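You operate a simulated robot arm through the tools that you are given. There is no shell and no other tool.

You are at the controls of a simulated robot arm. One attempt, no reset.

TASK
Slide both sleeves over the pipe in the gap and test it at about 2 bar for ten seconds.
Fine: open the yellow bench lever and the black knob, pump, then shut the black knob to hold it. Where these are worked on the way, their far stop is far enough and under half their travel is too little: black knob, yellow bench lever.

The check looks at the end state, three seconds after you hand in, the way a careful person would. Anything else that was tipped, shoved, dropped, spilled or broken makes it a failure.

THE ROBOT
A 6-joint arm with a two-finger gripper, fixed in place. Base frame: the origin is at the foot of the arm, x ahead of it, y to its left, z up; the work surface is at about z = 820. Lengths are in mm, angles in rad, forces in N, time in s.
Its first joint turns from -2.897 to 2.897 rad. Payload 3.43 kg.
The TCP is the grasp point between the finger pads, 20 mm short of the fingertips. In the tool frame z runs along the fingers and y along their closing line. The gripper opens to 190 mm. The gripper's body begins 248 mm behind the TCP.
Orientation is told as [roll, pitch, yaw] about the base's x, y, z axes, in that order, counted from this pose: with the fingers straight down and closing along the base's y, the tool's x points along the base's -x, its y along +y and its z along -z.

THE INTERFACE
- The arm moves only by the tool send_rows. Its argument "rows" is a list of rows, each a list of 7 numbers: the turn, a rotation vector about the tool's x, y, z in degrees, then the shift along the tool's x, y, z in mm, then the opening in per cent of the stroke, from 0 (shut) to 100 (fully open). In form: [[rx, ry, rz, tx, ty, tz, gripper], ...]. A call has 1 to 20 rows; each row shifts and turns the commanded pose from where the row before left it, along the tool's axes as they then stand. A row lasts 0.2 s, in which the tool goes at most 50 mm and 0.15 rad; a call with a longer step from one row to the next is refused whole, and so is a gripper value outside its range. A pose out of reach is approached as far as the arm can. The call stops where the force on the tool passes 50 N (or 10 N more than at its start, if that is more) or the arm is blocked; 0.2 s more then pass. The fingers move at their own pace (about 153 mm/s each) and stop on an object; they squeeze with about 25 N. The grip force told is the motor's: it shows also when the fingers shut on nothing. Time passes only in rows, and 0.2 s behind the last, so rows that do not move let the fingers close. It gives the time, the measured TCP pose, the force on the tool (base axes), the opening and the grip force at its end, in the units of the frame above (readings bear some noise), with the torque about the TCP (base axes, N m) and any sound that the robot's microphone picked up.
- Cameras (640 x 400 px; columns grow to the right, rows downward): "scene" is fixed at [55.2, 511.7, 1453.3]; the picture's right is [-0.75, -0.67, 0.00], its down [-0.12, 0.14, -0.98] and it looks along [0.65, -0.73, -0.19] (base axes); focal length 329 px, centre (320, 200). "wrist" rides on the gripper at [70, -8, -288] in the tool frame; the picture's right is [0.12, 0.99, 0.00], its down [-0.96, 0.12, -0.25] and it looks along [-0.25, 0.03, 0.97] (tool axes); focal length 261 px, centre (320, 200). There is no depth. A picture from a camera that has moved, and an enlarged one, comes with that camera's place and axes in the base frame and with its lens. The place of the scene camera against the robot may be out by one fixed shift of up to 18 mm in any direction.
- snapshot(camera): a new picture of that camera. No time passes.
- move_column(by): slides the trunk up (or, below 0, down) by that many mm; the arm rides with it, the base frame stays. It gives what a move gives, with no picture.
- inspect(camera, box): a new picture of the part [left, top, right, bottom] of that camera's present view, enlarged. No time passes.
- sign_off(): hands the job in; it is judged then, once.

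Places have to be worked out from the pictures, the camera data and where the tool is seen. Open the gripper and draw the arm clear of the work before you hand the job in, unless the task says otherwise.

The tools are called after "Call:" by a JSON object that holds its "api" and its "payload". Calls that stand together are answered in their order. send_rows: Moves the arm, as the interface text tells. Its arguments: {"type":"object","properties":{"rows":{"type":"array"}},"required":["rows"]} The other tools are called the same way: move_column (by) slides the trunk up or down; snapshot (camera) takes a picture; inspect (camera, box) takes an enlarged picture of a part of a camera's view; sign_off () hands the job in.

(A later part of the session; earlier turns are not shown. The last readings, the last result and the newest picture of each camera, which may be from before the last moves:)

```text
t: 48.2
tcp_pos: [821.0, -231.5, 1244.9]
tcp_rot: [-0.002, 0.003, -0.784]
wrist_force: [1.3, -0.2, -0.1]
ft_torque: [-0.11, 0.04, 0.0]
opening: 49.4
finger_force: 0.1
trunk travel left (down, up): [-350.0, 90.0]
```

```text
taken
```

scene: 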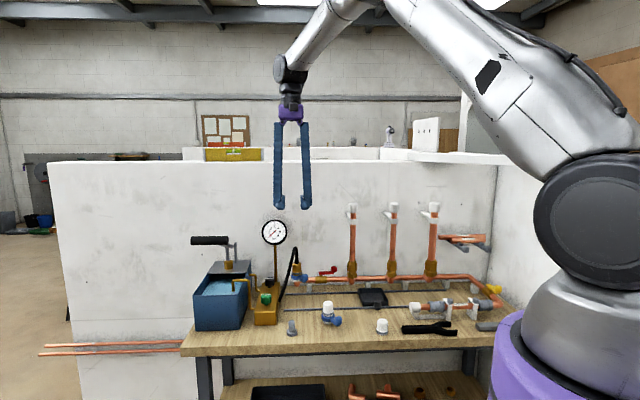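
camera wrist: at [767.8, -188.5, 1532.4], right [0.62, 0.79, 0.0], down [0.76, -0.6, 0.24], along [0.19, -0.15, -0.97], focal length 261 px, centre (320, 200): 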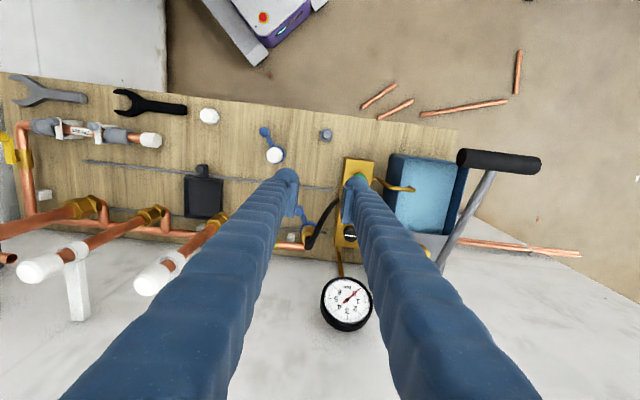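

The layout is clear: the pump handle has a T-grip on an arm hinged near the wall. I zoom on the knobs, gauge and handle.

Call:
{"api": "inspect", "payload": {"camera": "wrist", "box": [280, 140, 440, 260]}}

Call:
{"api": "inspect", "payload": {"camera": "wrist", "box": [400, 120, 580, 290]}}

Call:
{"api": "inspect", "payload": {"camera": "scene", "box": [180, 210, 310, 340]}}

Call:
{"api": "inspect", "payload": {"camera": "scene", "box": [250, 210, 340, 310]}}

```text
3.33 times, centred on (360, 200) of wrist
camera zoom: at [767.8, -188.5, 1532.4], right [0.62, 0.79, 0.0], down [0.76, -0.6, 0.24], along [0.19, -0.15, -0.97], focal length 869 px, centre (187, 200)
```

zoom: 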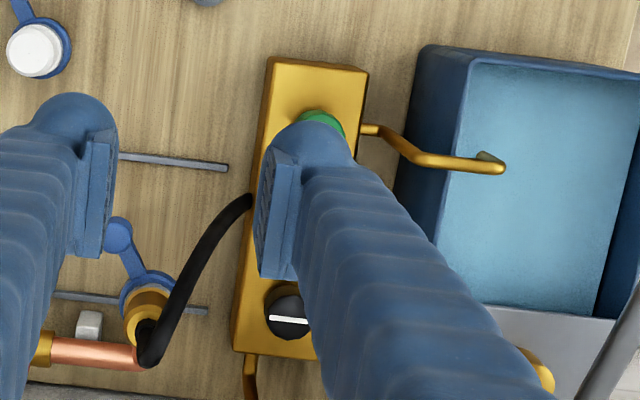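

```text
2.35 times, centred on (490, 205) of wrist
camera zoom: at [767.8, -188.5, 1532.4], right [0.62, 0.79, 0.0], down [0.76, -0.6, 0.24], along [0.19, -0.15, -0.97], focal length 613 px, centre (-80, 188)
```

zoom: 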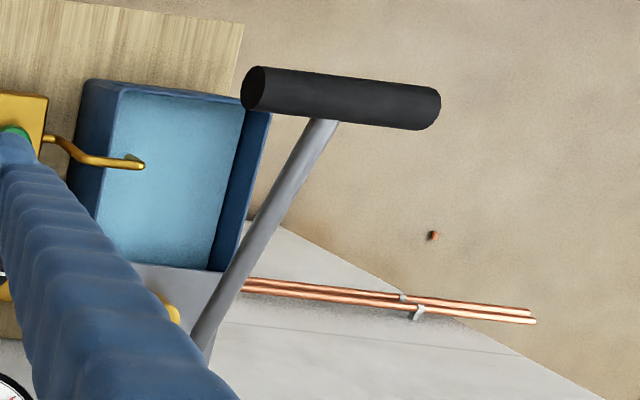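

```text
3.08 times, centred on (245, 275) of scene
camera zoom: at [55.2, 511.7, 1453.3], right [-0.75, -0.67, 0.0], down [-0.12, 0.14, -0.98], along [0.65, -0.73, -0.19], focal length 1013 px, centre (551, -31)
```

zoom: 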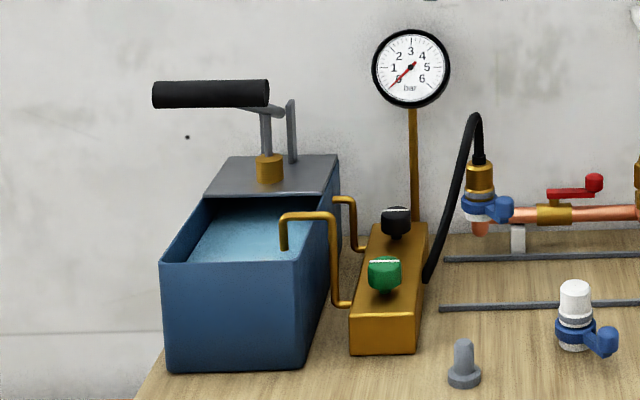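

```text
4.00 times, centred on (295, 260) of scene
camera zoom: at [55.2, 511.7, 1453.3], right [-0.75, -0.67, 0.0], down [-0.12, 0.14, -0.98], along [0.65, -0.73, -0.19], focal length 1317 px, centre (420, -40)
```

zoom: 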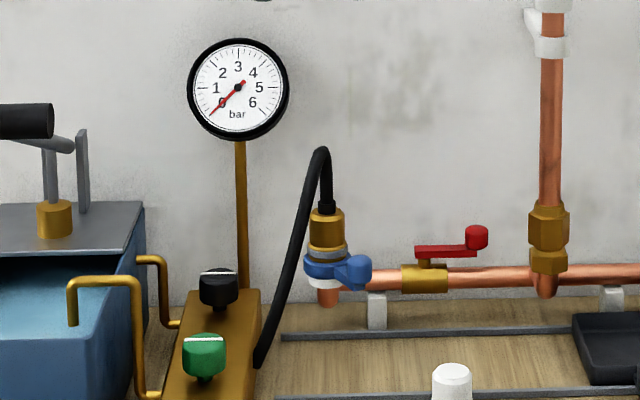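

Both knob marks lie across the manifold, i.e. shut, and the gauge reads 0. The right finger hides the black knob, so I open the fingers wide and look again.

Call:
{"api": "send_rows", "payload": {"rows": [[0, 0, 0, 0, 0, 0, 100], [0, 0, 0, 0, 20, 0, 100], [0, 0, 0, -10, 20, 0, 100], [0, 0, 0, 0, 0, 0, 100]]}}

Call:
{"api": "snapshot", "payload": {"camera": "wrist"}}

Call:
{"api": "inspect", "payload": {"camera": "wrist", "box": [250, 130, 410, 230]}}

Call:
{"api": "inspect", "payload": {"camera": "wrist", "box": [250, 190, 410, 290]}}

```text
t: 49.2
tcp_pos: [854.6, -209.8, 1247.2]
tcp_rot: [0.0, 0.003, -0.784]
wrist_force: [0.1, 0.1, 0.0]
ft_torque: [0.0, -0.05, 0.05]
opening: 189.9
finger_force: 0.1
trunk travel left (down, up): [-350.0, 90.0]
```

```text
taken
camera wrist: at [800.3, -166.9, 1535.1], right [0.62, 0.79, 0.0], down [0.76, -0.6, 0.25], along [0.19, -0.15, -0.97], focal length 261 px, centre (320, 200)
```

wrist: 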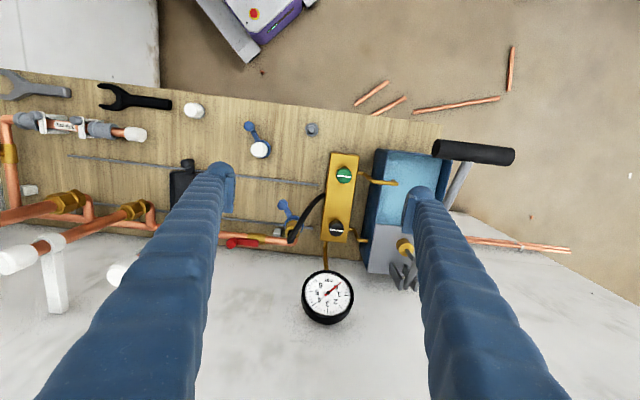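

```text
4.00 times, centred on (330, 180) of wrist
camera zoom: at [800.3, -166.9, 1535.1], right [0.62, 0.79, 0.0], down [0.76, -0.6, 0.25], along [0.19, -0.15, -0.97], focal length 1043 px, centre (280, 280)
```

zoom: 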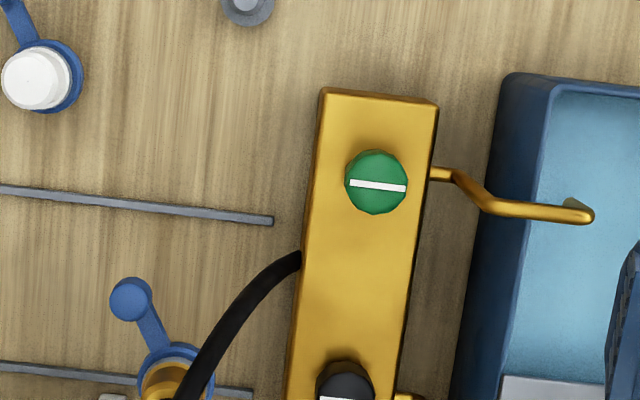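

```text
4.00 times, centred on (330, 240) of wrist
camera zoom: at [800.3, -166.9, 1535.1], right [0.62, 0.79, 0.0], down [0.76, -0.6, 0.25], along [0.19, -0.15, -0.97], focal length 1043 px, centre (280, 40)
```

zoom: 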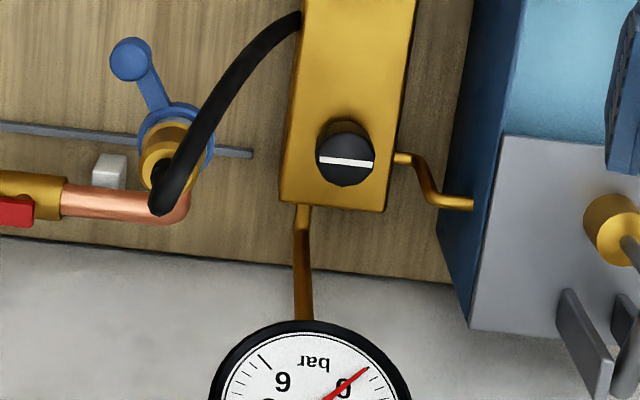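

Now I have a clear picture: black knob about 34 mm across at about (1013,-281), with a small tube on its tank side and the gauge stem behind. It lies just beyond vertical-tool reach, so I lean the tool 20° with the fingers pointing to the wall, narrow the fingers and approach above it.

Call:
{"api": "send_rows", "payload": {"rows": [[0, -6.7, 0, 0, 0, 0, 34], [0, -6.7, 0, 0, 0, 0, 34], [0, -6.6, 0, 0, 0, 0, 34], [0, 0, 0, -12.1, 10.3, 39.9, 34], [0, 0, 0, -12.1, 10.3, 39.9, 34], [0, 0, 0, -12.1, 10.3, 39.9, 34], [0, 0, 0, -12.1, 10.3, 39.9, 34], [0, 0, 0, -12.1, 10.3, 39.9, 34], [0, 0, 0, 0, 0, 0, 34]]}}

Call:
{"api": "snapshot", "payload": {"camera": "wrist"}}

Call:
{"api": "snapshot", "payload": {"camera": "scene"}}

Call:
{"api": "inspect", "payload": {"camera": "wrist", "box": [240, 130, 400, 230]}}

```text
t: 51.2
tcp_pos: [981.2, -261.3, 1078.9]
tcp_rot: [0.0, -0.347, -0.783]
wrist_force: [-0.7, -0.9, 0.3]
ft_torque: [0.06, -0.05, 0.01]
opening: 64.4
finger_force: 0.1
trunk travel left (down, up): [-350.0, 90.0]
```

```text
taken
camera wrist: at [858.9, -151.6, 1326.2], right [0.62, 0.78, -0.04], down [0.66, -0.5, 0.56], along [0.42, -0.38, -0.83], focal length 261 px, centre (320, 200)
```

wrist: 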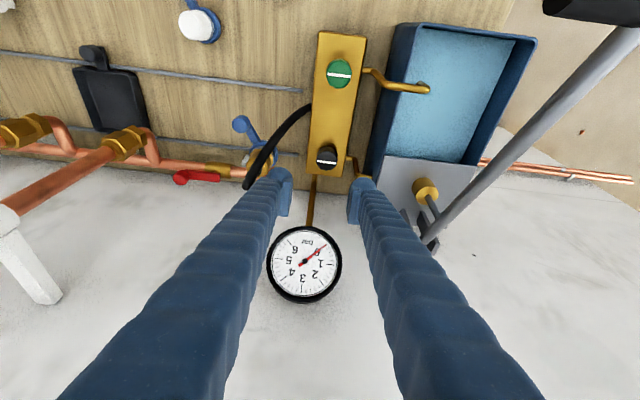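

```text
taken
```

scene: 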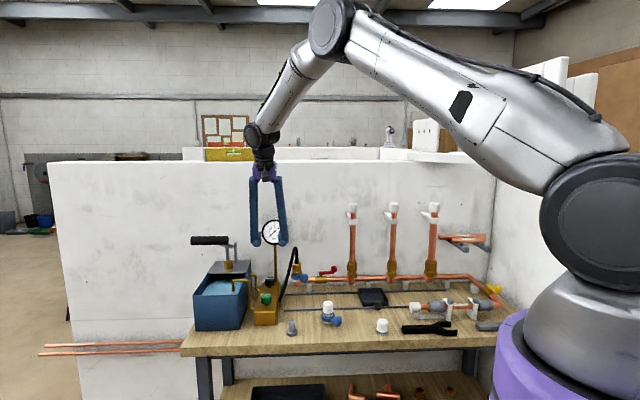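

```text
4.00 times, centred on (320, 180) of wrist
camera zoom: at [858.9, -151.6, 1326.2], right [0.62, 0.78, -0.04], down [0.66, -0.5, 0.56], along [0.42, -0.38, -0.83], focal length 1043 px, centre (320, 280)
```

zoom: 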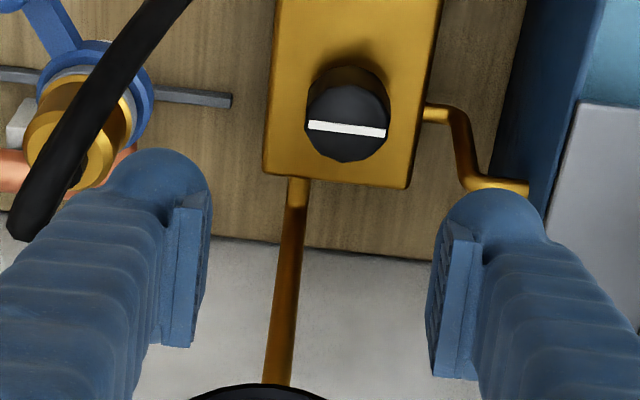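

I calibrate the scene camera against the known fingertip position so I can get the knob's height.

Call:
{"api": "inspect", "payload": {"camera": "scene", "box": [230, 200, 310, 320]}}

Call:
{"api": "inspect", "payload": {"camera": "scene", "box": [230, 220, 310, 270]}}

```text
3.33 times, centred on (270, 260) of scene
camera zoom: at [55.2, 511.7, 1453.3], right [-0.75, -0.67, 0.0], down [-0.12, 0.14, -0.98], along [0.65, -0.73, -0.19], focal length 1097 px, centre (487, 0)
```

zoom: 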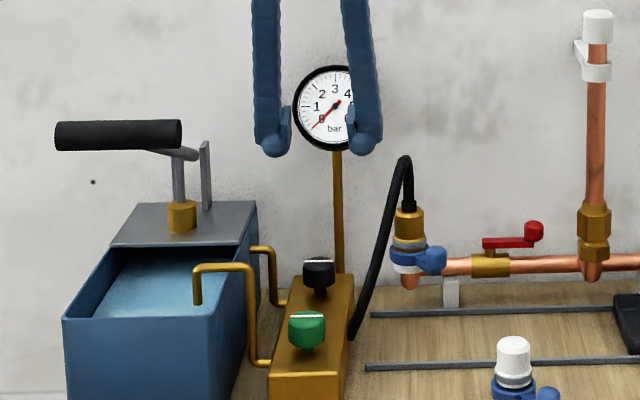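

```text
8.00 times, centred on (270, 245) of scene
camera zoom: at [55.2, 511.7, 1453.3], right [-0.75, -0.67, 0.0], down [-0.12, 0.14, -0.98], along [0.65, -0.73, -0.19], focal length 2633 px, centre (720, -160)
```

zoom: 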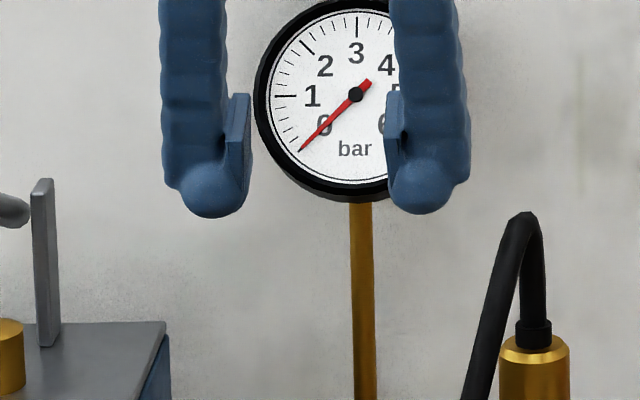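

Cross-checking both cameras puts the top of the black knob at about (1015,-283.5,907), with the tube rising about 48 mm to its tank side. I move to just above it with a narrow 46 mm opening and verify.

Call:
{"api": "send_rows", "payload": {"rows": [[0, 0, 0, 1.8, 2.7, 40, 24], [0, 0, 0, 1.8, 2.7, 40, 24], [0, 0, 0, 1.8, 2.7, 40, 24], [0, 0, 0, 0, 0, 0, 24]]}}

Call:
{"api": "inspect", "payload": {"camera": "wrist", "box": [240, 120, 400, 220]}}

Call:
{"api": "inspect", "payload": {"camera": "scene", "box": [230, 240, 310, 300]}}

```text
t: 52.2
tcp_pos: [1013.6, -279.9, 964.0]
tcp_rot: [0.001, -0.348, -0.783]
wrist_force: [0.3, -0.9, 0.5]
ft_torque: [0.01, 0.0, 0.04]
opening: 45.7
finger_force: 0.0
trunk travel left (down, up): [-350.0, 90.0]
```

```text
4.00 times, centred on (320, 170) of wrist
camera zoom: at [892.7, -170.0, 1210.3], right [0.62, 0.78, -0.04], down [0.66, -0.5, 0.56], along [0.42, -0.38, -0.83], focal length 1043 px, centre (320, 320)
```

zoom: 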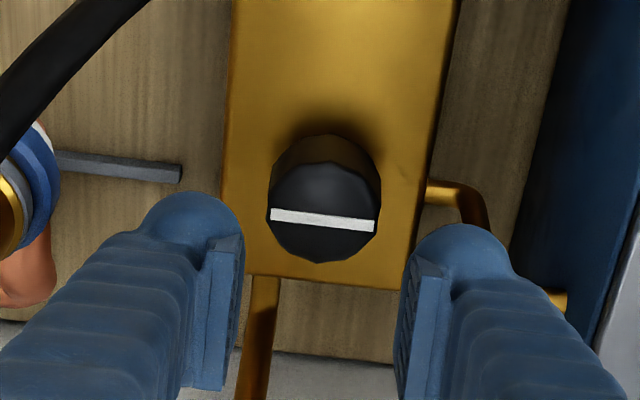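

```text
6.67 times, centred on (270, 270) of scene
camera zoom: at [55.2, 511.7, 1453.3], right [-0.75, -0.67, 0.0], down [-0.12, 0.14, -0.98], along [0.65, -0.73, -0.19], focal length 2194 px, centre (653, -267)
```

zoom: 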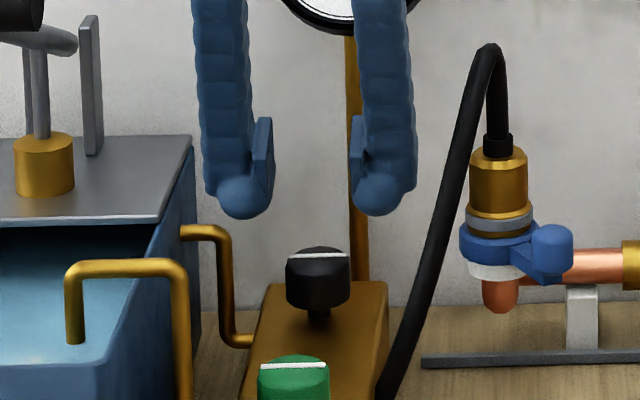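

The fingers straddle the knob; relative to the known fingertip height its top is about z≈922 and its underside about 893, and it is centred about 2 mm toward the hose side. I lower to TCP z≈914 and check before closing.

Call:
{"api": "send_rows", "payload": {"rows": [[0, 0, 0, 10.7, -1.2, 22.7, 24], [0, 0, 0, 10.7, -1.2, 22.7, 24], [0, 0, 0, 0, 0, 0, 24]]}}

Call:
{"api": "inspect", "payload": {"camera": "wrist", "box": [240, 120, 400, 220]}}

Call:
{"api": "inspect", "payload": {"camera": "scene", "box": [230, 240, 310, 300]}}

```text
t: 53.0
tcp_pos: [1007.4, -278.1, 912.4]
tcp_rot: [-0.001, -0.348, -0.785]
wrist_force: [-0.3, -0.5, 0.0]
ft_torque: [0.02, 0.05, -0.01]
opening: 45.7
finger_force: 0.0
trunk travel left (down, up): [-350.0, 90.0]
```

```text
4.00 times, centred on (320, 170) of wrist
camera zoom: at [886.2, -167.9, 1159.6], right [0.62, 0.78, -0.04], down [0.66, -0.5, 0.56], along [0.42, -0.38, -0.83], focal length 1043 px, centre (320, 320)
```

zoom: 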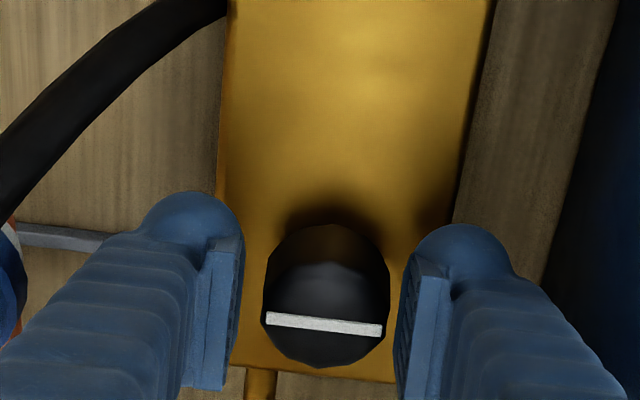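

```text
6.67 times, centred on (270, 270) of scene
camera zoom: at [55.2, 511.7, 1453.3], right [-0.75, -0.67, 0.0], down [-0.12, 0.14, -0.98], along [0.65, -0.73, -0.19], focal length 2194 px, centre (653, -267)
```

zoom: 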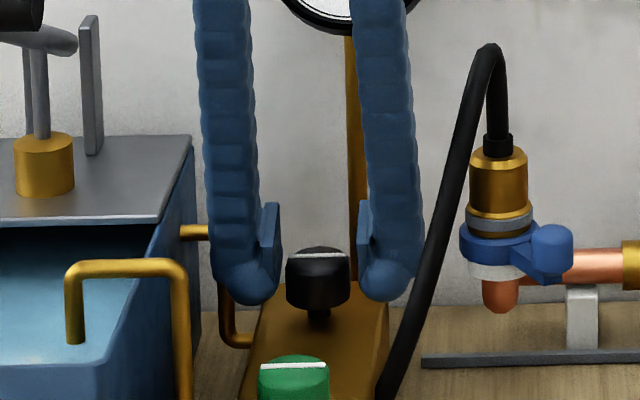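

Both views show the fingers nicely straddling the black knob, with the TCP on its axis to within about 2–3 mm. I close on it.

Call:
{"api": "send_rows", "payload": {"rows": [[0, 0, 0, 0, 0, 0, 5], [0, 0, 0, 0, 0, 0, 5], [0, 0, 0, 0, 0, 0, 5]]}}

Call:
{"api": "inspect", "payload": {"camera": "wrist", "box": [240, 120, 400, 220]}}

```text
t: 53.8
tcp_pos: [1007.8, -276.0, 912.3]
tcp_rot: [0.0, -0.348, -0.782]
wrist_force: [8.6, 7.4, -2.1]
ft_torque: [0.08, -0.14, 0.09]
opening: 35.2
finger_force: 44.9
trunk travel left (down, up): [-350.0, 90.0]
```

```text
4.00 times, centred on (320, 170) of wrist
camera zoom: at [887.5, -166.9, 1159.0], right [0.62, 0.78, -0.04], down [0.66, -0.5, 0.56], along [0.42, -0.38, -0.83], focal length 1043 px, centre (320, 320)
```

zoom: 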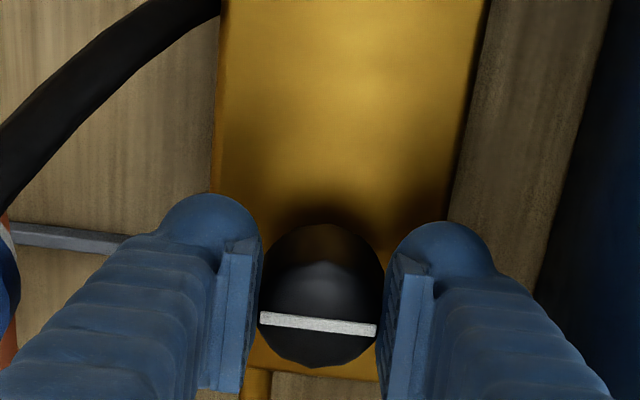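

The knob is gripped at 35 mm. I relieve the slight side force and try turning it anticlockwise about the vertical, in small steps.

Call:
{"api": "send_rows", "payload": {"rows": [[0, 0, 0, 0, 1.0, 0, 5], [-2.4, 0, -6.58, 0, 0, 0, 5], [-2.4, 0, -6.58, 0, 0, 0, 5], [0, 0, 0, 0, 0, 0, 5]]}}

Call:
{"api": "inspect", "payload": {"camera": "wrist", "box": [240, 120, 400, 220]}}

Call:
{"api": "inspect", "payload": {"camera": "scene", "box": [230, 240, 310, 300]}}

```text
t: 54.8
tcp_pos: [1008.3, -277.8, 912.7]
tcp_rot: [-0.001, -0.345, -0.537]
wrist_force: [16.1, -0.6, -11.1]
ft_torque: [-0.01, -0.01, 0.06]
opening: 35.1
finger_force: 44.5
trunk travel left (down, up): [-350.0, 90.0]
```

```text
4.00 times, centred on (320, 170) of wrist
camera zoom: at [863.9, -201.2, 1159.5], right [0.41, 0.91, -0.04], down [0.76, -0.32, 0.56], along [0.49, -0.26, -0.83], focal length 1043 px, centre (320, 320)
```

zoom: 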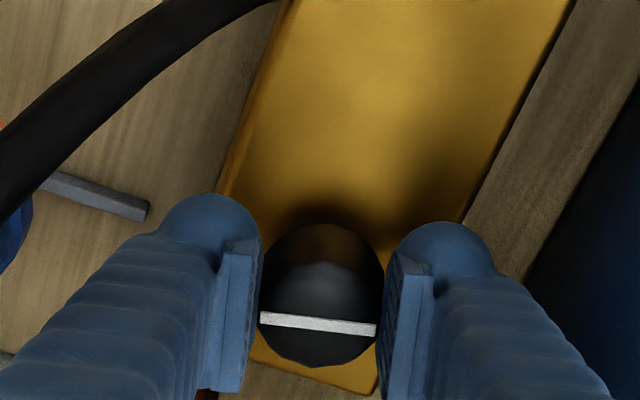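

```text
6.67 times, centred on (270, 270) of scene
camera zoom: at [55.2, 511.7, 1453.3], right [-0.75, -0.67, 0.0], down [-0.12, 0.14, -0.98], along [0.65, -0.73, -0.19], focal length 2194 px, centre (653, -267)
```

zoom: 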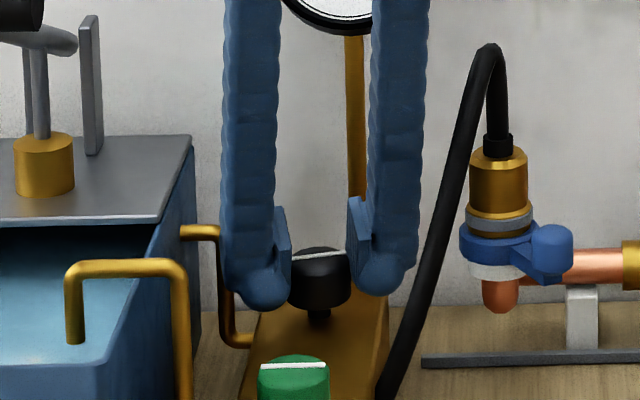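

The knob turns freely with the fingers (its mark stays aligned with the gripper while the manifold rotates in view). I continue the turn anticlockwise.

Call:
{"api": "send_rows", "payload": {"rows": [[-2.56, 0, -7.05, 0, 0, 0, 5], [-2.56, 0, -7.05, 0, 0, 0, 5], [-2.56, 0, -7.05, 0, 0, 0, 5], [-2.56, 0, -7.05, 0, 0, 0, 5], [0, 0, 0, 0, 0, 0, 5]]}}

Call:
{"api": "inspect", "payload": {"camera": "wrist", "box": [240, 120, 400, 220]}}

Call:
{"api": "inspect", "payload": {"camera": "scene", "box": [230, 240, 310, 300]}}

```text
t: 56.0
tcp_pos: [1006.5, -280.2, 913.8]
tcp_rot: [0.004, -0.345, -0.014]
wrist_force: [13.2, -26.3, -16.5]
ft_torque: [-0.24, -0.05, -0.16]
opening: 35.6
finger_force: 45.0
trunk travel left (down, up): [-350.0, 90.0]
```

```text
4.00 times, centred on (320, 170) of wrist
camera zoom: at [844.1, -287.1, 1159.8], right [-0.1, 0.99, -0.04], down [0.82, 0.1, 0.56], along [0.56, 0.02, -0.83], focal length 1043 px, centre (320, 320)
```

zoom: 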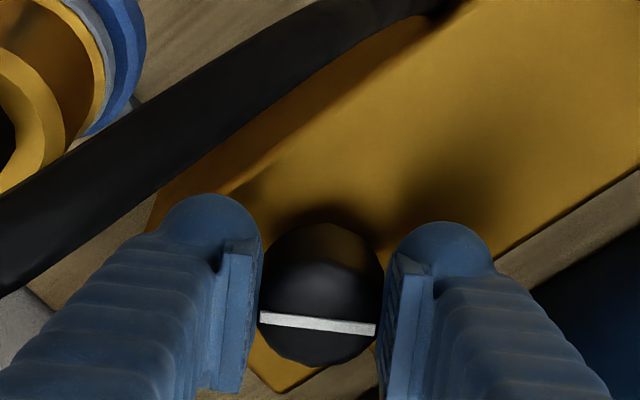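

```text
6.67 times, centred on (270, 270) of scene
camera zoom: at [55.2, 511.7, 1453.3], right [-0.75, -0.67, 0.0], down [-0.12, 0.14, -0.98], along [0.65, -0.73, -0.19], focal length 2194 px, centre (653, -267)
```

zoom: 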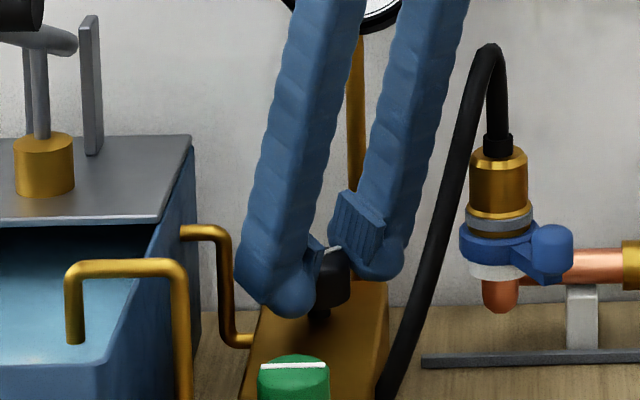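

Turned about 44° so far. I relieve the built-up side force (about 2.5 mm) and turn another 22°.

Call:
{"api": "send_rows", "payload": {"rows": [[0, 0, 0, -1, -2.3, 0, 5], [-2.56, 0, -7.05, 0, 0, 0, 5], [-2.56, 0, -7.05, 0, -0.5, 0, 5], [-2.56, 0, -7.05, 0, -0.5, 0, 5], [0, 0, 0, 0, 0, 0, 5]]}}

Call:
{"api": "inspect", "payload": {"camera": "wrist", "box": [240, 120, 400, 220]}}

Call:
{"api": "inspect", "payload": {"camera": "scene", "box": [220, 200, 320, 300]}}

```text
t: 57.2
tcp_pos: [1008.5, -283.2, 913.2]
tcp_rot: [0.004, -0.346, 0.378]
wrist_force: [4.5, -25.2, -17.4]
ft_torque: [-0.1, -0.02, -0.16]
opening: 35.2
finger_force: 44.7
trunk travel left (down, up): [-350.0, 90.0]
```

```text
4.00 times, centred on (320, 170) of wrist
camera zoom: at [859.3, -352.1, 1159.8], right [-0.47, 0.88, -0.04], down [0.72, 0.41, 0.56], along [0.51, 0.24, -0.83], focal length 1043 px, centre (320, 320)
```

zoom: 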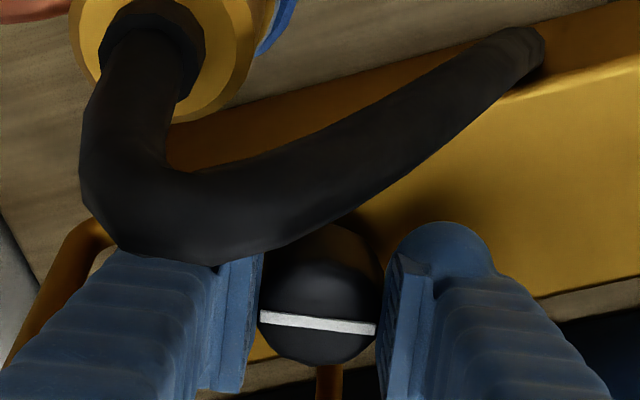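

```text
4.00 times, centred on (270, 250) of scene
camera zoom: at [55.2, 511.7, 1453.3], right [-0.75, -0.67, 0.0], down [-0.12, 0.14, -0.98], along [0.65, -0.73, -0.19], focal length 1317 px, centre (520, 0)
```

zoom: 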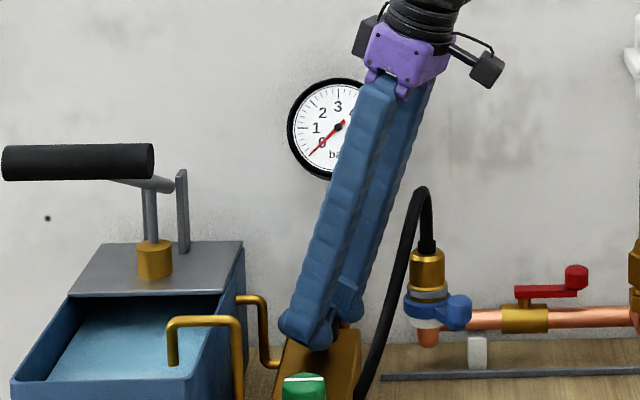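

About 67° turned with no stop yet. I relieve the side load and turn one more step.

Call:
{"api": "send_rows", "payload": {"rows": [[0, 0, 0, -1, -2.3, 0, 5], [-2.56, 0, -7.05, 0, -0.4, 0, 5], [0, 0, 0, 0, 0, 0, 5]]}}

Call:
{"api": "inspect", "payload": {"camera": "wrist", "box": [240, 120, 400, 220]}}

Call:
{"api": "inspect", "payload": {"camera": "scene", "box": [230, 200, 310, 300]}}

```text
t: 58.0
tcp_pos: [1007.5, -283.2, 914.2]
tcp_rot: [0.005, -0.347, 0.508]
wrist_force: [-6.0, -22.2, -18.5]
ft_torque: [-0.19, 0.14, -0.08]
opening: 35.3
finger_force: 45.1
trunk travel left (down, up): [-350.0, 90.0]
```

```text
4.00 times, centred on (320, 170) of wrist
camera zoom: at [870.3, -372.1, 1160.1], right [-0.58, 0.81, -0.04], down [0.66, 0.5, 0.56], along [0.47, 0.3, -0.83], focal length 1043 px, centre (320, 320)
```

zoom: 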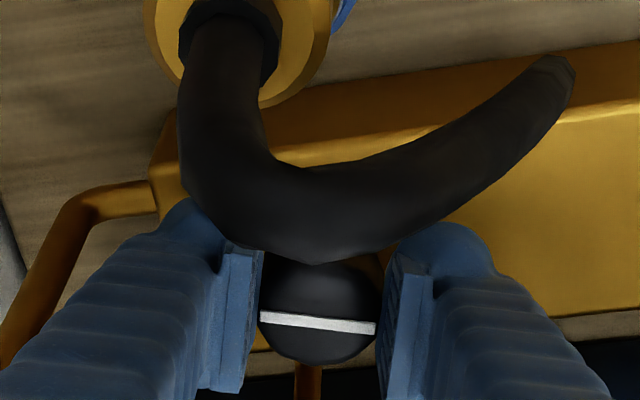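

```text
4.00 times, centred on (270, 250) of scene
camera zoom: at [55.2, 511.7, 1453.3], right [-0.75, -0.67, 0.0], down [-0.12, 0.14, -0.98], along [0.65, -0.73, -0.19], focal length 1317 px, centre (520, 0)
```

zoom: 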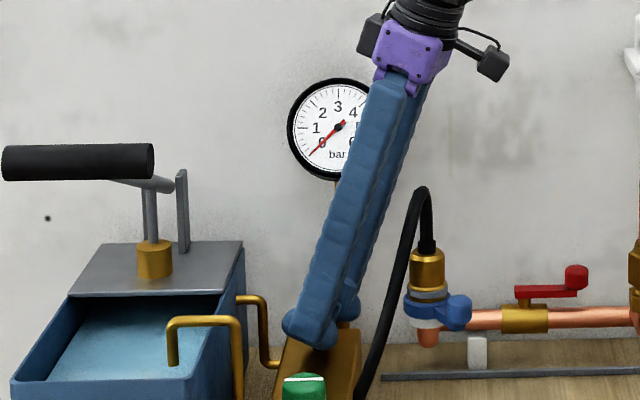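

No stop yet at 74°, so I open, lift off, turn the hand back and re-grip for a second stroke. The side loads show the knob axis is really at about (1014,-281), so I'll centre on that.

Call:
{"api": "send_rows", "payload": {"rows": [[0, 0, 0, 0, 0, 0, 24], [0, 0, 0, 0, 0, 0, 24], [0, 0, 0, -6, 0, -16.4, 24], [0, 0, 0, -6, 0, -16.5, 24], [2.53, 0, 6.95, 0, 0, 0, 24], [2.53, 0, 6.95, 0, 0, 0, 24], [2.53, 0, 6.95, 0, 0, 0, 24], [2.53, 0, 6.95, 0, 0, 0, 24], [2.53, 0, 6.95, 0, 0, 0, 24], [2.53, 0, 6.95, 0, 0, 0, 24], [2.53, 0, 6.95, 0, 0, 0, 24], [2.53, 0, 6.95, 0, 0, 0, 24], [2.53, 0, 6.95, 0, 0, 0, 24], [2.53, 0, 6.95, 0, 0, 0, 24], [0, 0, 0, 0, 0, 0, 24]]}}

Call:
{"api": "inspect", "payload": {"camera": "wrist", "box": [240, 120, 400, 220]}}

Call:
{"api": "inspect", "payload": {"camera": "scene", "box": [230, 240, 310, 300]}}

```text
t: 61.2
tcp_pos: [1008.4, -281.7, 952.0]
tcp_rot: [-0.002, -0.347, -0.784]
wrist_force: [0.3, -0.1, 0.1]
ft_torque: [-0.05, -0.03, -0.01]
opening: 45.5
finger_force: 0.1
trunk travel left (down, up): [-350.0, 90.0]
```

```text
4.00 times, centred on (320, 170) of wrist
camera zoom: at [887.9, -172.8, 1197.5], right [0.62, 0.78, -0.04], down [0.66, -0.5, 0.56], along [0.42, -0.38, -0.83], focal length 1043 px, centre (320, 320)
```

zoom: 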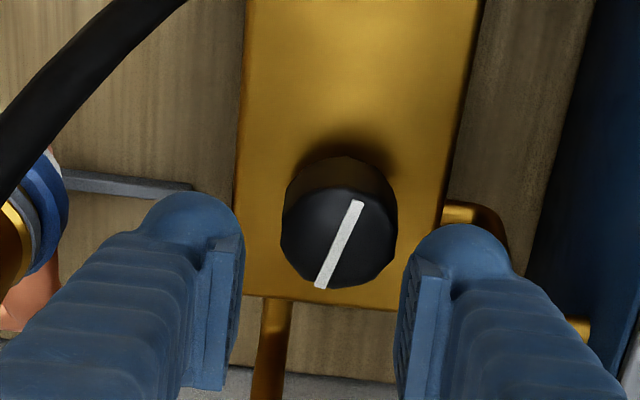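

```text
6.67 times, centred on (270, 270) of scene
camera zoom: at [55.2, 511.7, 1453.3], right [-0.75, -0.67, 0.0], down [-0.12, 0.14, -0.98], along [0.65, -0.73, -0.19], focal length 2194 px, centre (653, -267)
```

zoom: 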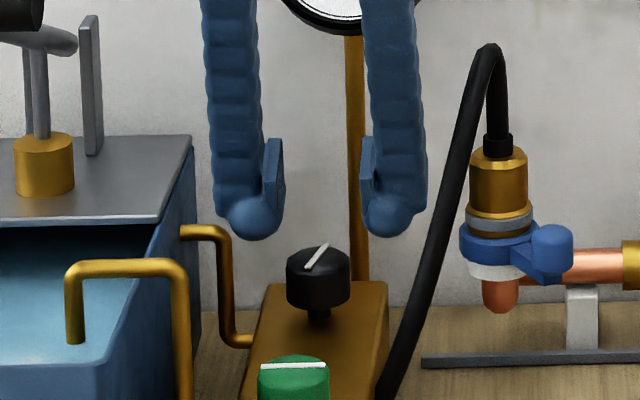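

The mark is now about 74° round, nearly along the manifold. I re-grip centred on the knob and turn on to find the stop.

Call:
{"api": "send_rows", "payload": {"rows": [[0, 0, 0, 5.1, 2.75, 18.9, 24], [0, 0, 0, 5.1, 2.75, 18.9, 24], [0, 0, 0, 0, 0, 0, 24], [0, 0, 0, 0, 0, 0, 5], [0, 0, 0, 0, 0, 0, 5], [0, 0, 0, 0, 0, 0, 5]]}}

Call:
{"api": "inspect", "payload": {"camera": "wrist", "box": [240, 120, 400, 220]}}

```text
t: 62.6
tcp_pos: [1015.5, -282.6, 911.5]
tcp_rot: [-0.003, -0.346, -0.784]
wrist_force: [-18.2, -19.6, 1.4]
ft_torque: [-0.24, 0.21, 0.07]
opening: 35.4
finger_force: 45.1
trunk travel left (down, up): [-350.0, 90.0]
```

```text
4.00 times, centred on (320, 170) of wrist
camera zoom: at [894.2, -172.4, 1157.9], right [0.62, 0.78, -0.04], down [0.66, -0.5, 0.56], along [0.41, -0.38, -0.83], focal length 1043 px, centre (320, 320)
```

zoom: 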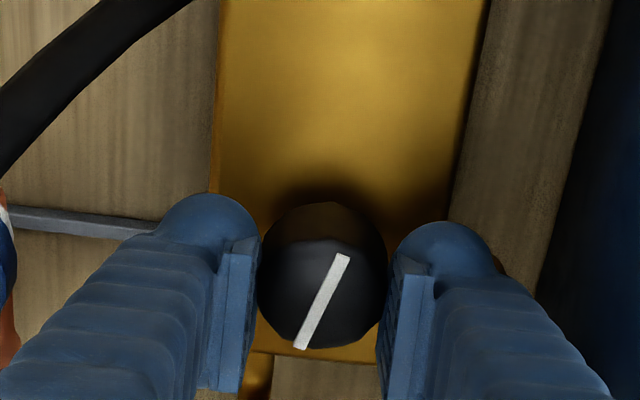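

Gripped; the hand is about 2.5 mm off to one side, so I ease that and turn further anticlockwise.

Call:
{"api": "send_rows", "payload": {"rows": [[0, 0, 0, 0, -2.4, 0, 5], [-2.4, 0, -6.58, 0, 0, 0, 5], [-2.4, 0, -6.58, 0, 0, 0, 5], [0, 0, 0, 0, 0, 0, 5]]}}

Call:
{"api": "inspect", "payload": {"camera": "wrist", "box": [240, 120, 400, 220]}}

```text
t: 63.6
tcp_pos: [1015.4, -281.4, 912.0]
tcp_rot: [0.001, -0.347, -0.538]
wrist_force: [-2.5, -7.3, 1.3]
ft_torque: [-0.02, -0.09, 0.0]
opening: 35.4
finger_force: 45.1
trunk travel left (down, up): [-350.0, 90.0]
```

```text
4.00 times, centred on (320, 170) of wrist
camera zoom: at [870.2, -205.4, 1157.5], right [0.41, 0.91, -0.04], down [0.76, -0.32, 0.56], along [0.5, -0.26, -0.83], focal length 1043 px, centre (320, 320)
```

zoom: 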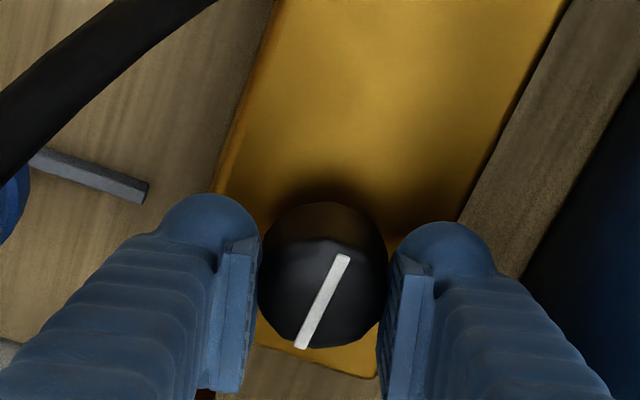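

Still turning with no resistance (about 88° total). I go on a little to see whether a stop is reached.

Call:
{"api": "send_rows", "payload": {"rows": [[-2.4, 0, -6.58, 0, -0.5, 0, 5], [-2.4, 0, -6.58, 0, 0, 0, 5], [-2.4, 0, -6.58, 0, 0, 0, 5], [0, 0, 0, 0, 0, 0, 5]]}}

Call:
{"api": "inspect", "payload": {"camera": "wrist", "box": [240, 120, 400, 220]}}

Call:
{"api": "inspect", "payload": {"camera": "scene", "box": [230, 240, 310, 300]}}

```text
t: 64.6
tcp_pos: [1014.8, -281.9, 911.8]
tcp_rot: [0.0, -0.348, -0.172]
wrist_force: [6.3, 7.2, 0.5]
ft_torque: [0.15, -0.1, -0.68]
opening: 35.5
finger_force: 45.0
trunk travel left (down, up): [-350.0, 90.0]
```

```text
4.00 times, centred on (320, 170) of wrist
camera zoom: at [851.4, -261.9, 1157.9], right [0.06, 1.0, -0.04], down [0.83, -0.02, 0.56], along [0.56, -0.07, -0.83], focal length 1043 px, centre (320, 320)
```

zoom: 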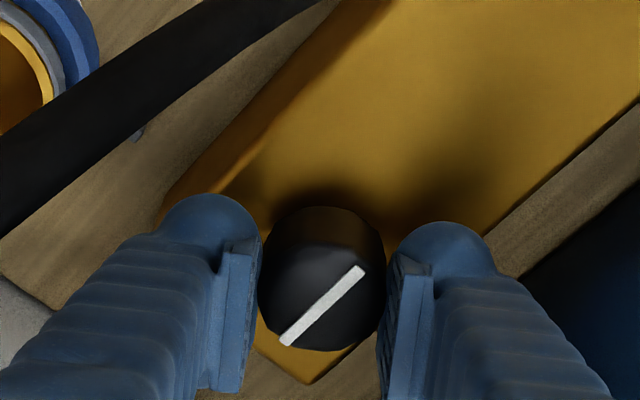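

```text
6.67 times, centred on (270, 270) of scene
camera zoom: at [55.2, 511.7, 1453.3], right [-0.75, -0.67, 0.0], down [-0.12, 0.14, -0.98], along [0.65, -0.73, -0.19], focal length 2194 px, centre (653, -267)
```

zoom: 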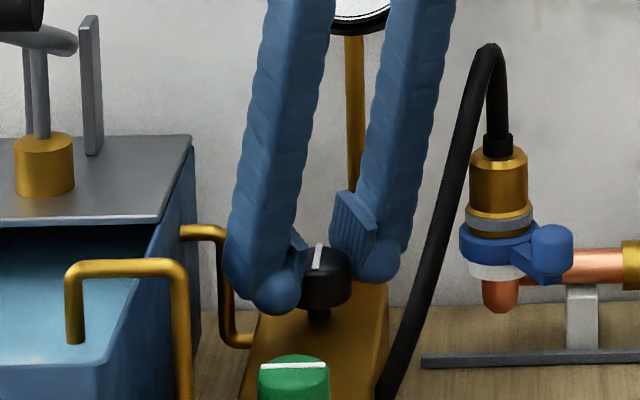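

The mark now lies along the manifold and the fingers slipped with torque at the end, so the knob has reached its open stop at about 90°. I release, rise, and straighten the tool ready for the pump handle.

Call:
{"api": "send_rows", "payload": {"rows": [[0, 0, 0, 0, 0, 0, 24], [0, 0, 0, 0, 0, 0, 24], [0, 0, 0, -6.8, 0, -18.8, 24], [0, 0, 0, -6.8, 0, -18.8, 24], [0, 0, 0, 0, 0, -45, 24], [0, 0, 0, 0, 0, -45, 24], [0, 0, 0, 0, 0, -45, 24], [0, 0, 0, 0, 0, -45, 24], [0, 6.6, 0, 0, 0, -40, 24], [0, 6.6, 0, 0, 0, -40, 24], [0, 6.7, 0, 0, 0, 0, 24], [0, 0, 0, 0, 0, 0, 24]]}}

Call:
{"api": "snapshot", "payload": {"camera": "wrist"}}

Call:
{"api": "snapshot", "payload": {"camera": "scene"}}

```text
t: 67.2
tcp_pos: [926.2, -271.2, 1205.0]
tcp_rot: [0.001, -0.005, -0.172]
wrist_force: [-1.7, -0.3, 2.4]
ft_torque: [0.05, -0.34, -0.02]
opening: 45.6
finger_force: 0.0
trunk travel left (down, up): [-350.0, 90.0]
```

```text
taken
camera wrist: at [854.7, -268.1, 1491.2], right [0.05, 1.0, 0.0], down [0.97, -0.05, 0.25], along [0.25, -0.01, -0.97], focal length 261 px, centre (320, 200)
```

wrist: 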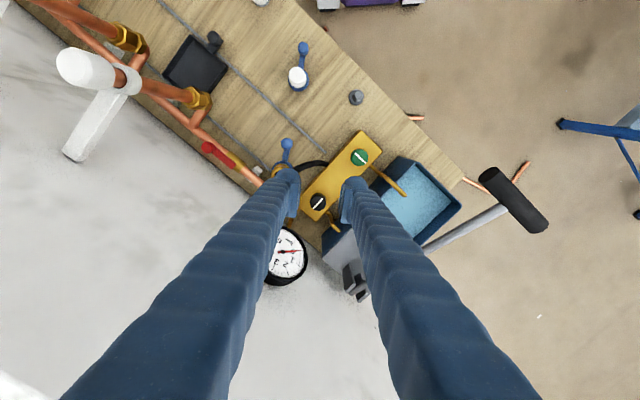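

```text
taken
```

scene: 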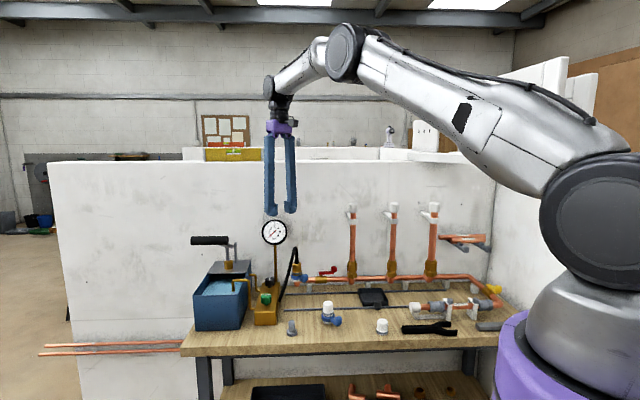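

The arm is clear. I estimate the T-grip of the pump at about e1 610–722, e2≈686, z≈1155, with the arm joining it near e1≈655. I move above its near end and turn the fingers to close across the grip.

Call:
{"api": "send_rows", "payload": {"rows": [[0, 0, 0, 7.9, 40, -25, 34], [0, 0, 0, 7.9, 44.5, -20, 34], [0, 0, 0, 7.9, 46, -10, 34], [0, 0, 0, 7.9, 46, 0, 34], [0, 0, 0, 7.9, 46, 0, 34], [0, 0, -7.86, 0, 0, 0, 34], [0, 0, -7.86, 0, 0, 0, 34], [0, 0, -7.86, 0, 0, 0, 34], [0, 0, -7.86, 0, 0, 0, 34], [0, 0, -7.86, 0, 0, 0, 34], [0, 0, -7.86, 0, 0, 0, 34], [0, 0, -7.84, 0, 0, 0, 34], [0, 0, 0, 0, 0, 0, 34]]}}

Call:
{"api": "snapshot", "payload": {"camera": "wrist"}}

Call:
{"api": "snapshot", "payload": {"camera": "scene"}}

```text
t: 70.0
tcp_pos: [929.7, -42.4, 1253.7]
tcp_rot: [0.002, -0.001, 0.789]
wrist_force: [-0.1, -0.2, 0.0]
ft_torque: [-0.02, 0.01, 0.01]
opening: 64.8
finger_force: 0.1
trunk travel left (down, up): [-350.0, 90.0]
```

```text
taken
camera wrist: at [886.7, -100.0, 1540.5], right [-0.79, 0.61, 0.0], down [0.6, 0.76, 0.25], along [0.15, 0.2, -0.97], focal length 261 px, centre (320, 200)
```

wrist: 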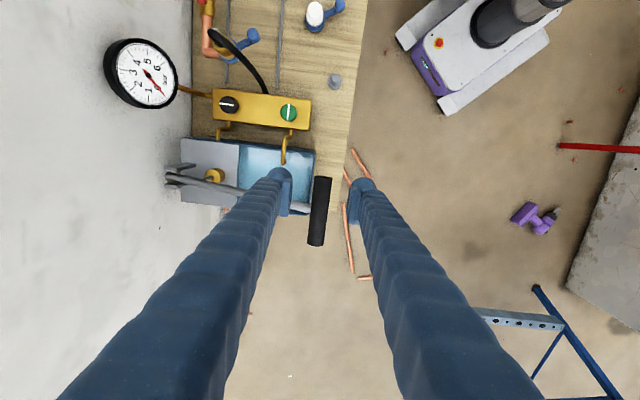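

```text
taken
```

scene: 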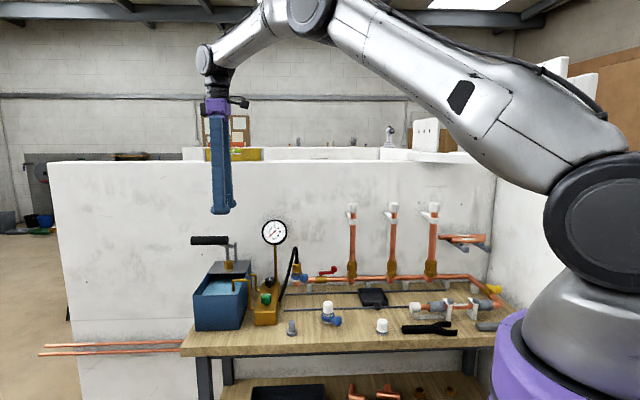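

The grip spans e1≈616–730 at e2≈686 and its arm joins at about e1≈675. I shift 12 mm along it and lower toward it.

Call:
{"api": "send_rows", "payload": {"rows": [[0, 0, 0, -12, 1, 0, 34], [0, 0, 0, 0, 0, 30, 34], [0, 0, 0, 0, 0, 30, 34], [0, 0, 0, 0, 0, 0, 34]]}}

Call:
{"api": "snapshot", "payload": {"camera": "wrist"}}

Call:
{"api": "inspect", "payload": {"camera": "scene", "box": [170, 180, 290, 300]}}

```text
t: 71.0
tcp_pos: [936.4, -30.8, 1195.6]
tcp_rot: [-0.001, -0.001, 0.789]
wrist_force: [0.0, -0.3, -0.2]
ft_torque: [-0.01, -0.08, 0.0]
opening: 64.7
finger_force: 0.2
trunk travel left (down, up): [-350.0, 90.0]
```

```text
taken
camera wrist: at [893.6, -87.8, 1482.3], right [-0.79, 0.62, 0.0], down [0.6, 0.76, 0.25], along [0.15, 0.2, -0.97], focal length 261 px, centre (320, 200)
```

wrist: 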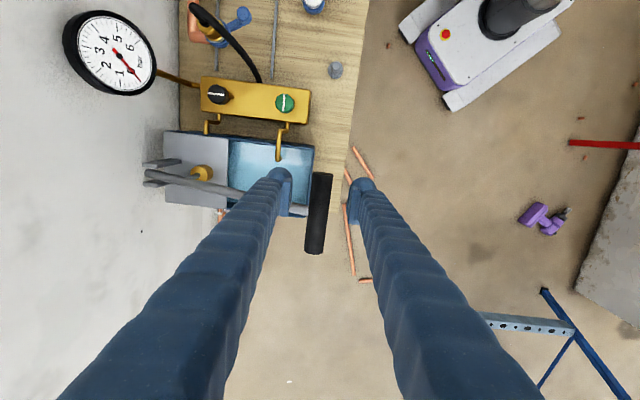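

```text
3.33 times, centred on (230, 240) of scene
camera zoom: at [55.2, 511.7, 1453.3], right [-0.75, -0.67, 0.0], down [-0.12, 0.14, -0.98], along [0.65, -0.73, -0.19], focal length 1097 px, centre (620, 67)
```

zoom: 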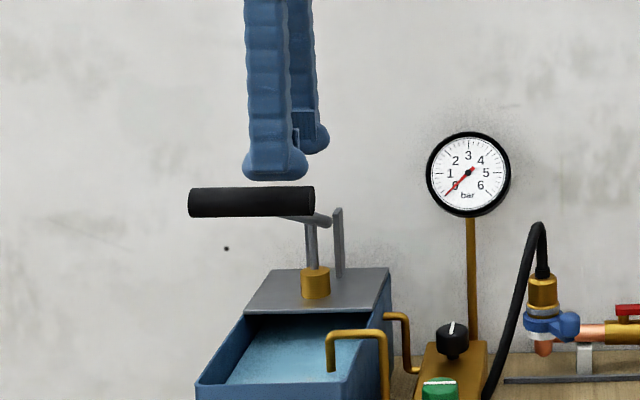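

The fingers are well aligned over the grip (grip centre about z≈1142, diameter about 30 mm). I lower onto it and close.

Call:
{"api": "send_rows", "payload": {"rows": [[0, 0, 0, 0, 0, 26, 34], [0, 0, 0, 0, 0, 26, 34], [0, 0, 0, 0, 0, 0, 34], [0, 0, 0, 0, 0, 0, 8], [0, 0, 0, 0, 0, 0, 8], [0, 0, 0, 0, 0, 0, 8]]}}

Call:
{"api": "snapshot", "payload": {"camera": "wrist"}}

Call:
{"api": "inspect", "payload": {"camera": "scene", "box": [170, 180, 290, 300]}}

```text
t: 72.4
tcp_pos: [934.5, -32.4, 1143.1]
tcp_rot: [0.002, 0.001, 0.789]
wrist_force: [-15.7, 10.9, 0.7]
ft_torque: [0.01, 0.19, -0.82]
opening: 24.0
finger_force: 45.3
trunk travel left (down, up): [-350.0, 90.0]
```

```text
taken
camera wrist: at [891.4, -88.7, 1430.0], right [-0.79, 0.62, 0.0], down [0.6, 0.76, 0.25], along [0.15, 0.2, -0.97], focal length 261 px, centre (320, 200)
```

wrist: 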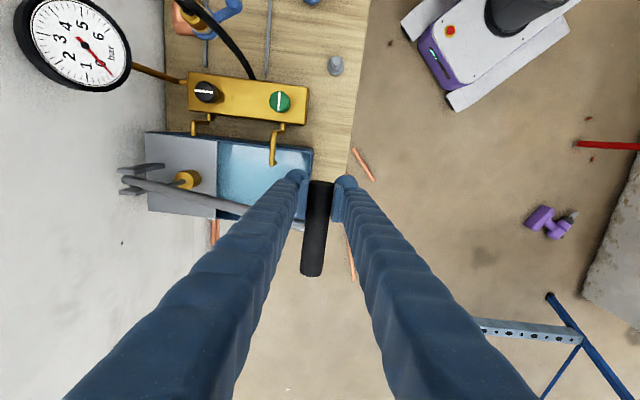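

```text
3.33 times, centred on (230, 240) of scene
camera zoom: at [55.2, 511.7, 1453.3], right [-0.75, -0.67, 0.0], down [-0.12, 0.14, -0.98], along [0.65, -0.73, -0.19], focal length 1097 px, centre (620, 67)
```

zoom: 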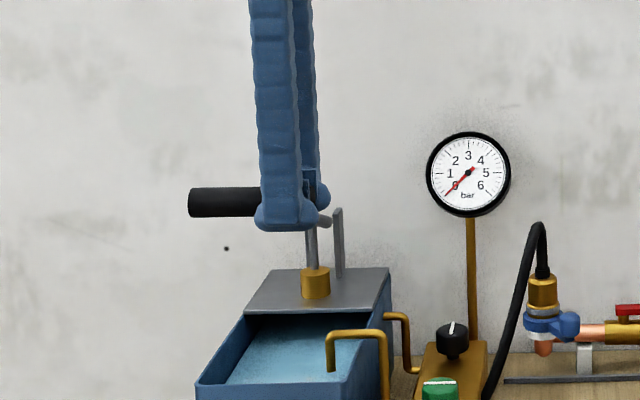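

The grip is held. I start a gentle downstroke along its arc (the pivot looks to be about 255 mm toward the wall and about 90 mm lower), watching force and gauge.

Call:
{"api": "send_rows", "payload": {"rows": [[0, 0, 0, 0, 1.8, 0, 8], [0, 0, 0, 0, 1.6, 5, 8], [0, 0, 0, 0, 1.6, 5, 8], [0, 0, 0, 0, 1.5, 5, 8], [0, 0, 0, 0, 1.5, 5, 8], [0, 0, 0, 0, 0, 0, 8]]}}

Call:
{"api": "inspect", "payload": {"camera": "scene", "box": [170, 180, 290, 300]}}

Call:
{"api": "inspect", "payload": {"camera": "scene", "box": [250, 215, 298, 245]}}

```text
t: 73.8
tcp_pos: [928.8, -25.8, 1122.1]
tcp_rot: [0.001, 0.001, 0.789]
wrist_force: [-23.4, 6.5, 7.5]
ft_torque: [-0.2, 0.19, -0.48]
opening: 23.7
finger_force: 44.9
trunk travel left (down, up): [-350.0, 90.0]
```

```text
3.33 times, centred on (230, 240) of scene
camera zoom: at [55.2, 511.7, 1453.3], right [-0.75, -0.67, 0.0], down [-0.12, 0.14, -0.98], along [0.65, -0.73, -0.19], focal length 1097 px, centre (620, 67)
```

zoom: 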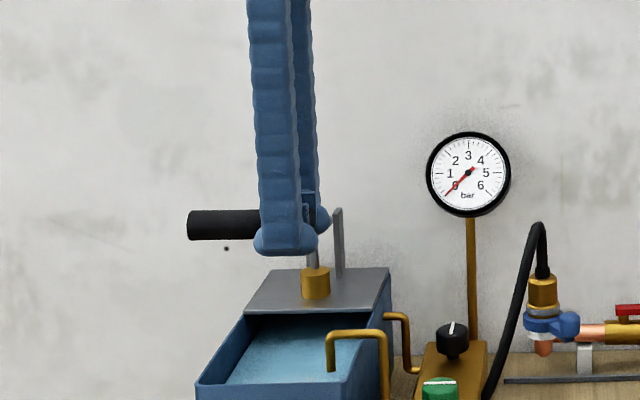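

```text
13.33 times, centred on (274, 230) of scene
camera zoom: at [55.2, 511.7, 1453.3], right [-0.75, -0.67, 0.0], down [-0.12, 0.14, -0.98], along [0.65, -0.73, -0.19], focal length 4389 px, centre (933, -200)
```

zoom: 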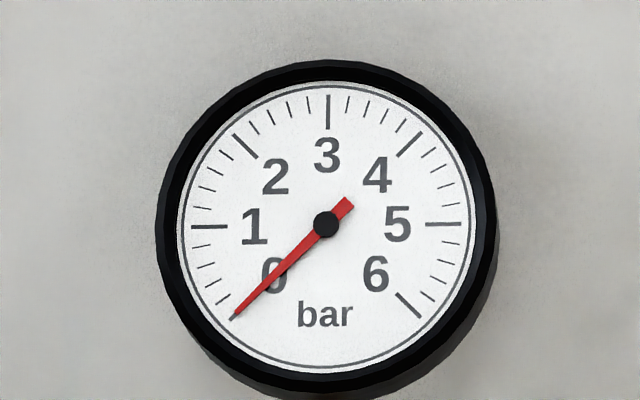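

Moving easily; gauge still at 0. I continue the downstroke, leaning the path a little more toward the robot.

Call:
{"api": "send_rows", "payload": {"rows": [[0, 0, 0, 1, 2, 0, 8], [0, 0, 0, 0, 2.2, 8, 8], [0, 0, 0, 0, 2.0, 8, 8], [0, 0, 0, 0, 1.8, 8, 8], [0, 0, 0, 0, 1.5, 8, 8], [0, 0, 0, 0, 1.2, 8, 8], [0, 0, 0, 0, 0, 0, 8]]}}

Call:
{"api": "inspect", "payload": {"camera": "scene", "box": [170, 180, 290, 300]}}

Call:
{"api": "inspect", "payload": {"camera": "scene", "box": [250, 215, 298, 245]}}

```text
t: 75.4
tcp_pos: [920.7, -21.2, 1081.5]
tcp_rot: [0.001, 0.0, 0.789]
wrist_force: [-14.7, 13.3, 5.3]
ft_torque: [0.13, -0.27, -0.41]
opening: 23.7
finger_force: 45.1
trunk travel left (down, up): [-350.0, 90.0]
```

```text
3.33 times, centred on (230, 240) of scene
camera zoom: at [55.2, 511.7, 1453.3], right [-0.75, -0.67, 0.0], down [-0.12, 0.14, -0.98], along [0.65, -0.73, -0.19], focal length 1097 px, centre (620, 67)
```

zoom: 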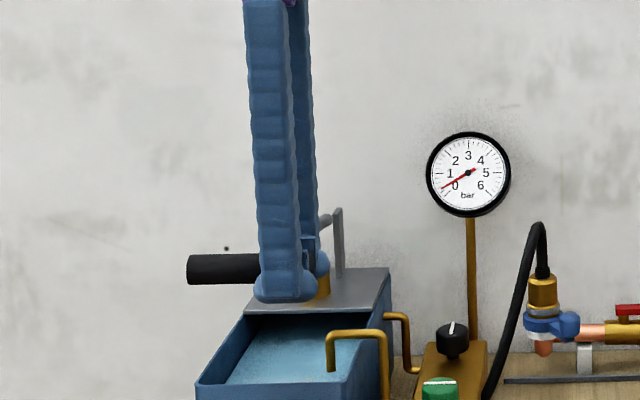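

```text
13.33 times, centred on (274, 230) of scene
camera zoom: at [55.2, 511.7, 1453.3], right [-0.75, -0.67, 0.0], down [-0.12, 0.14, -0.98], along [0.65, -0.73, -0.19], focal length 4389 px, centre (933, -200)
```

zoom: 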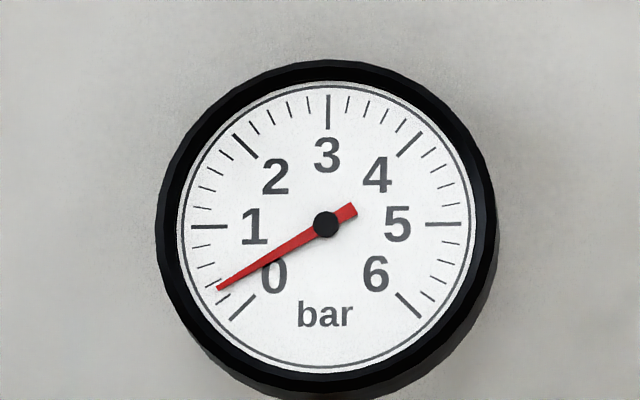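

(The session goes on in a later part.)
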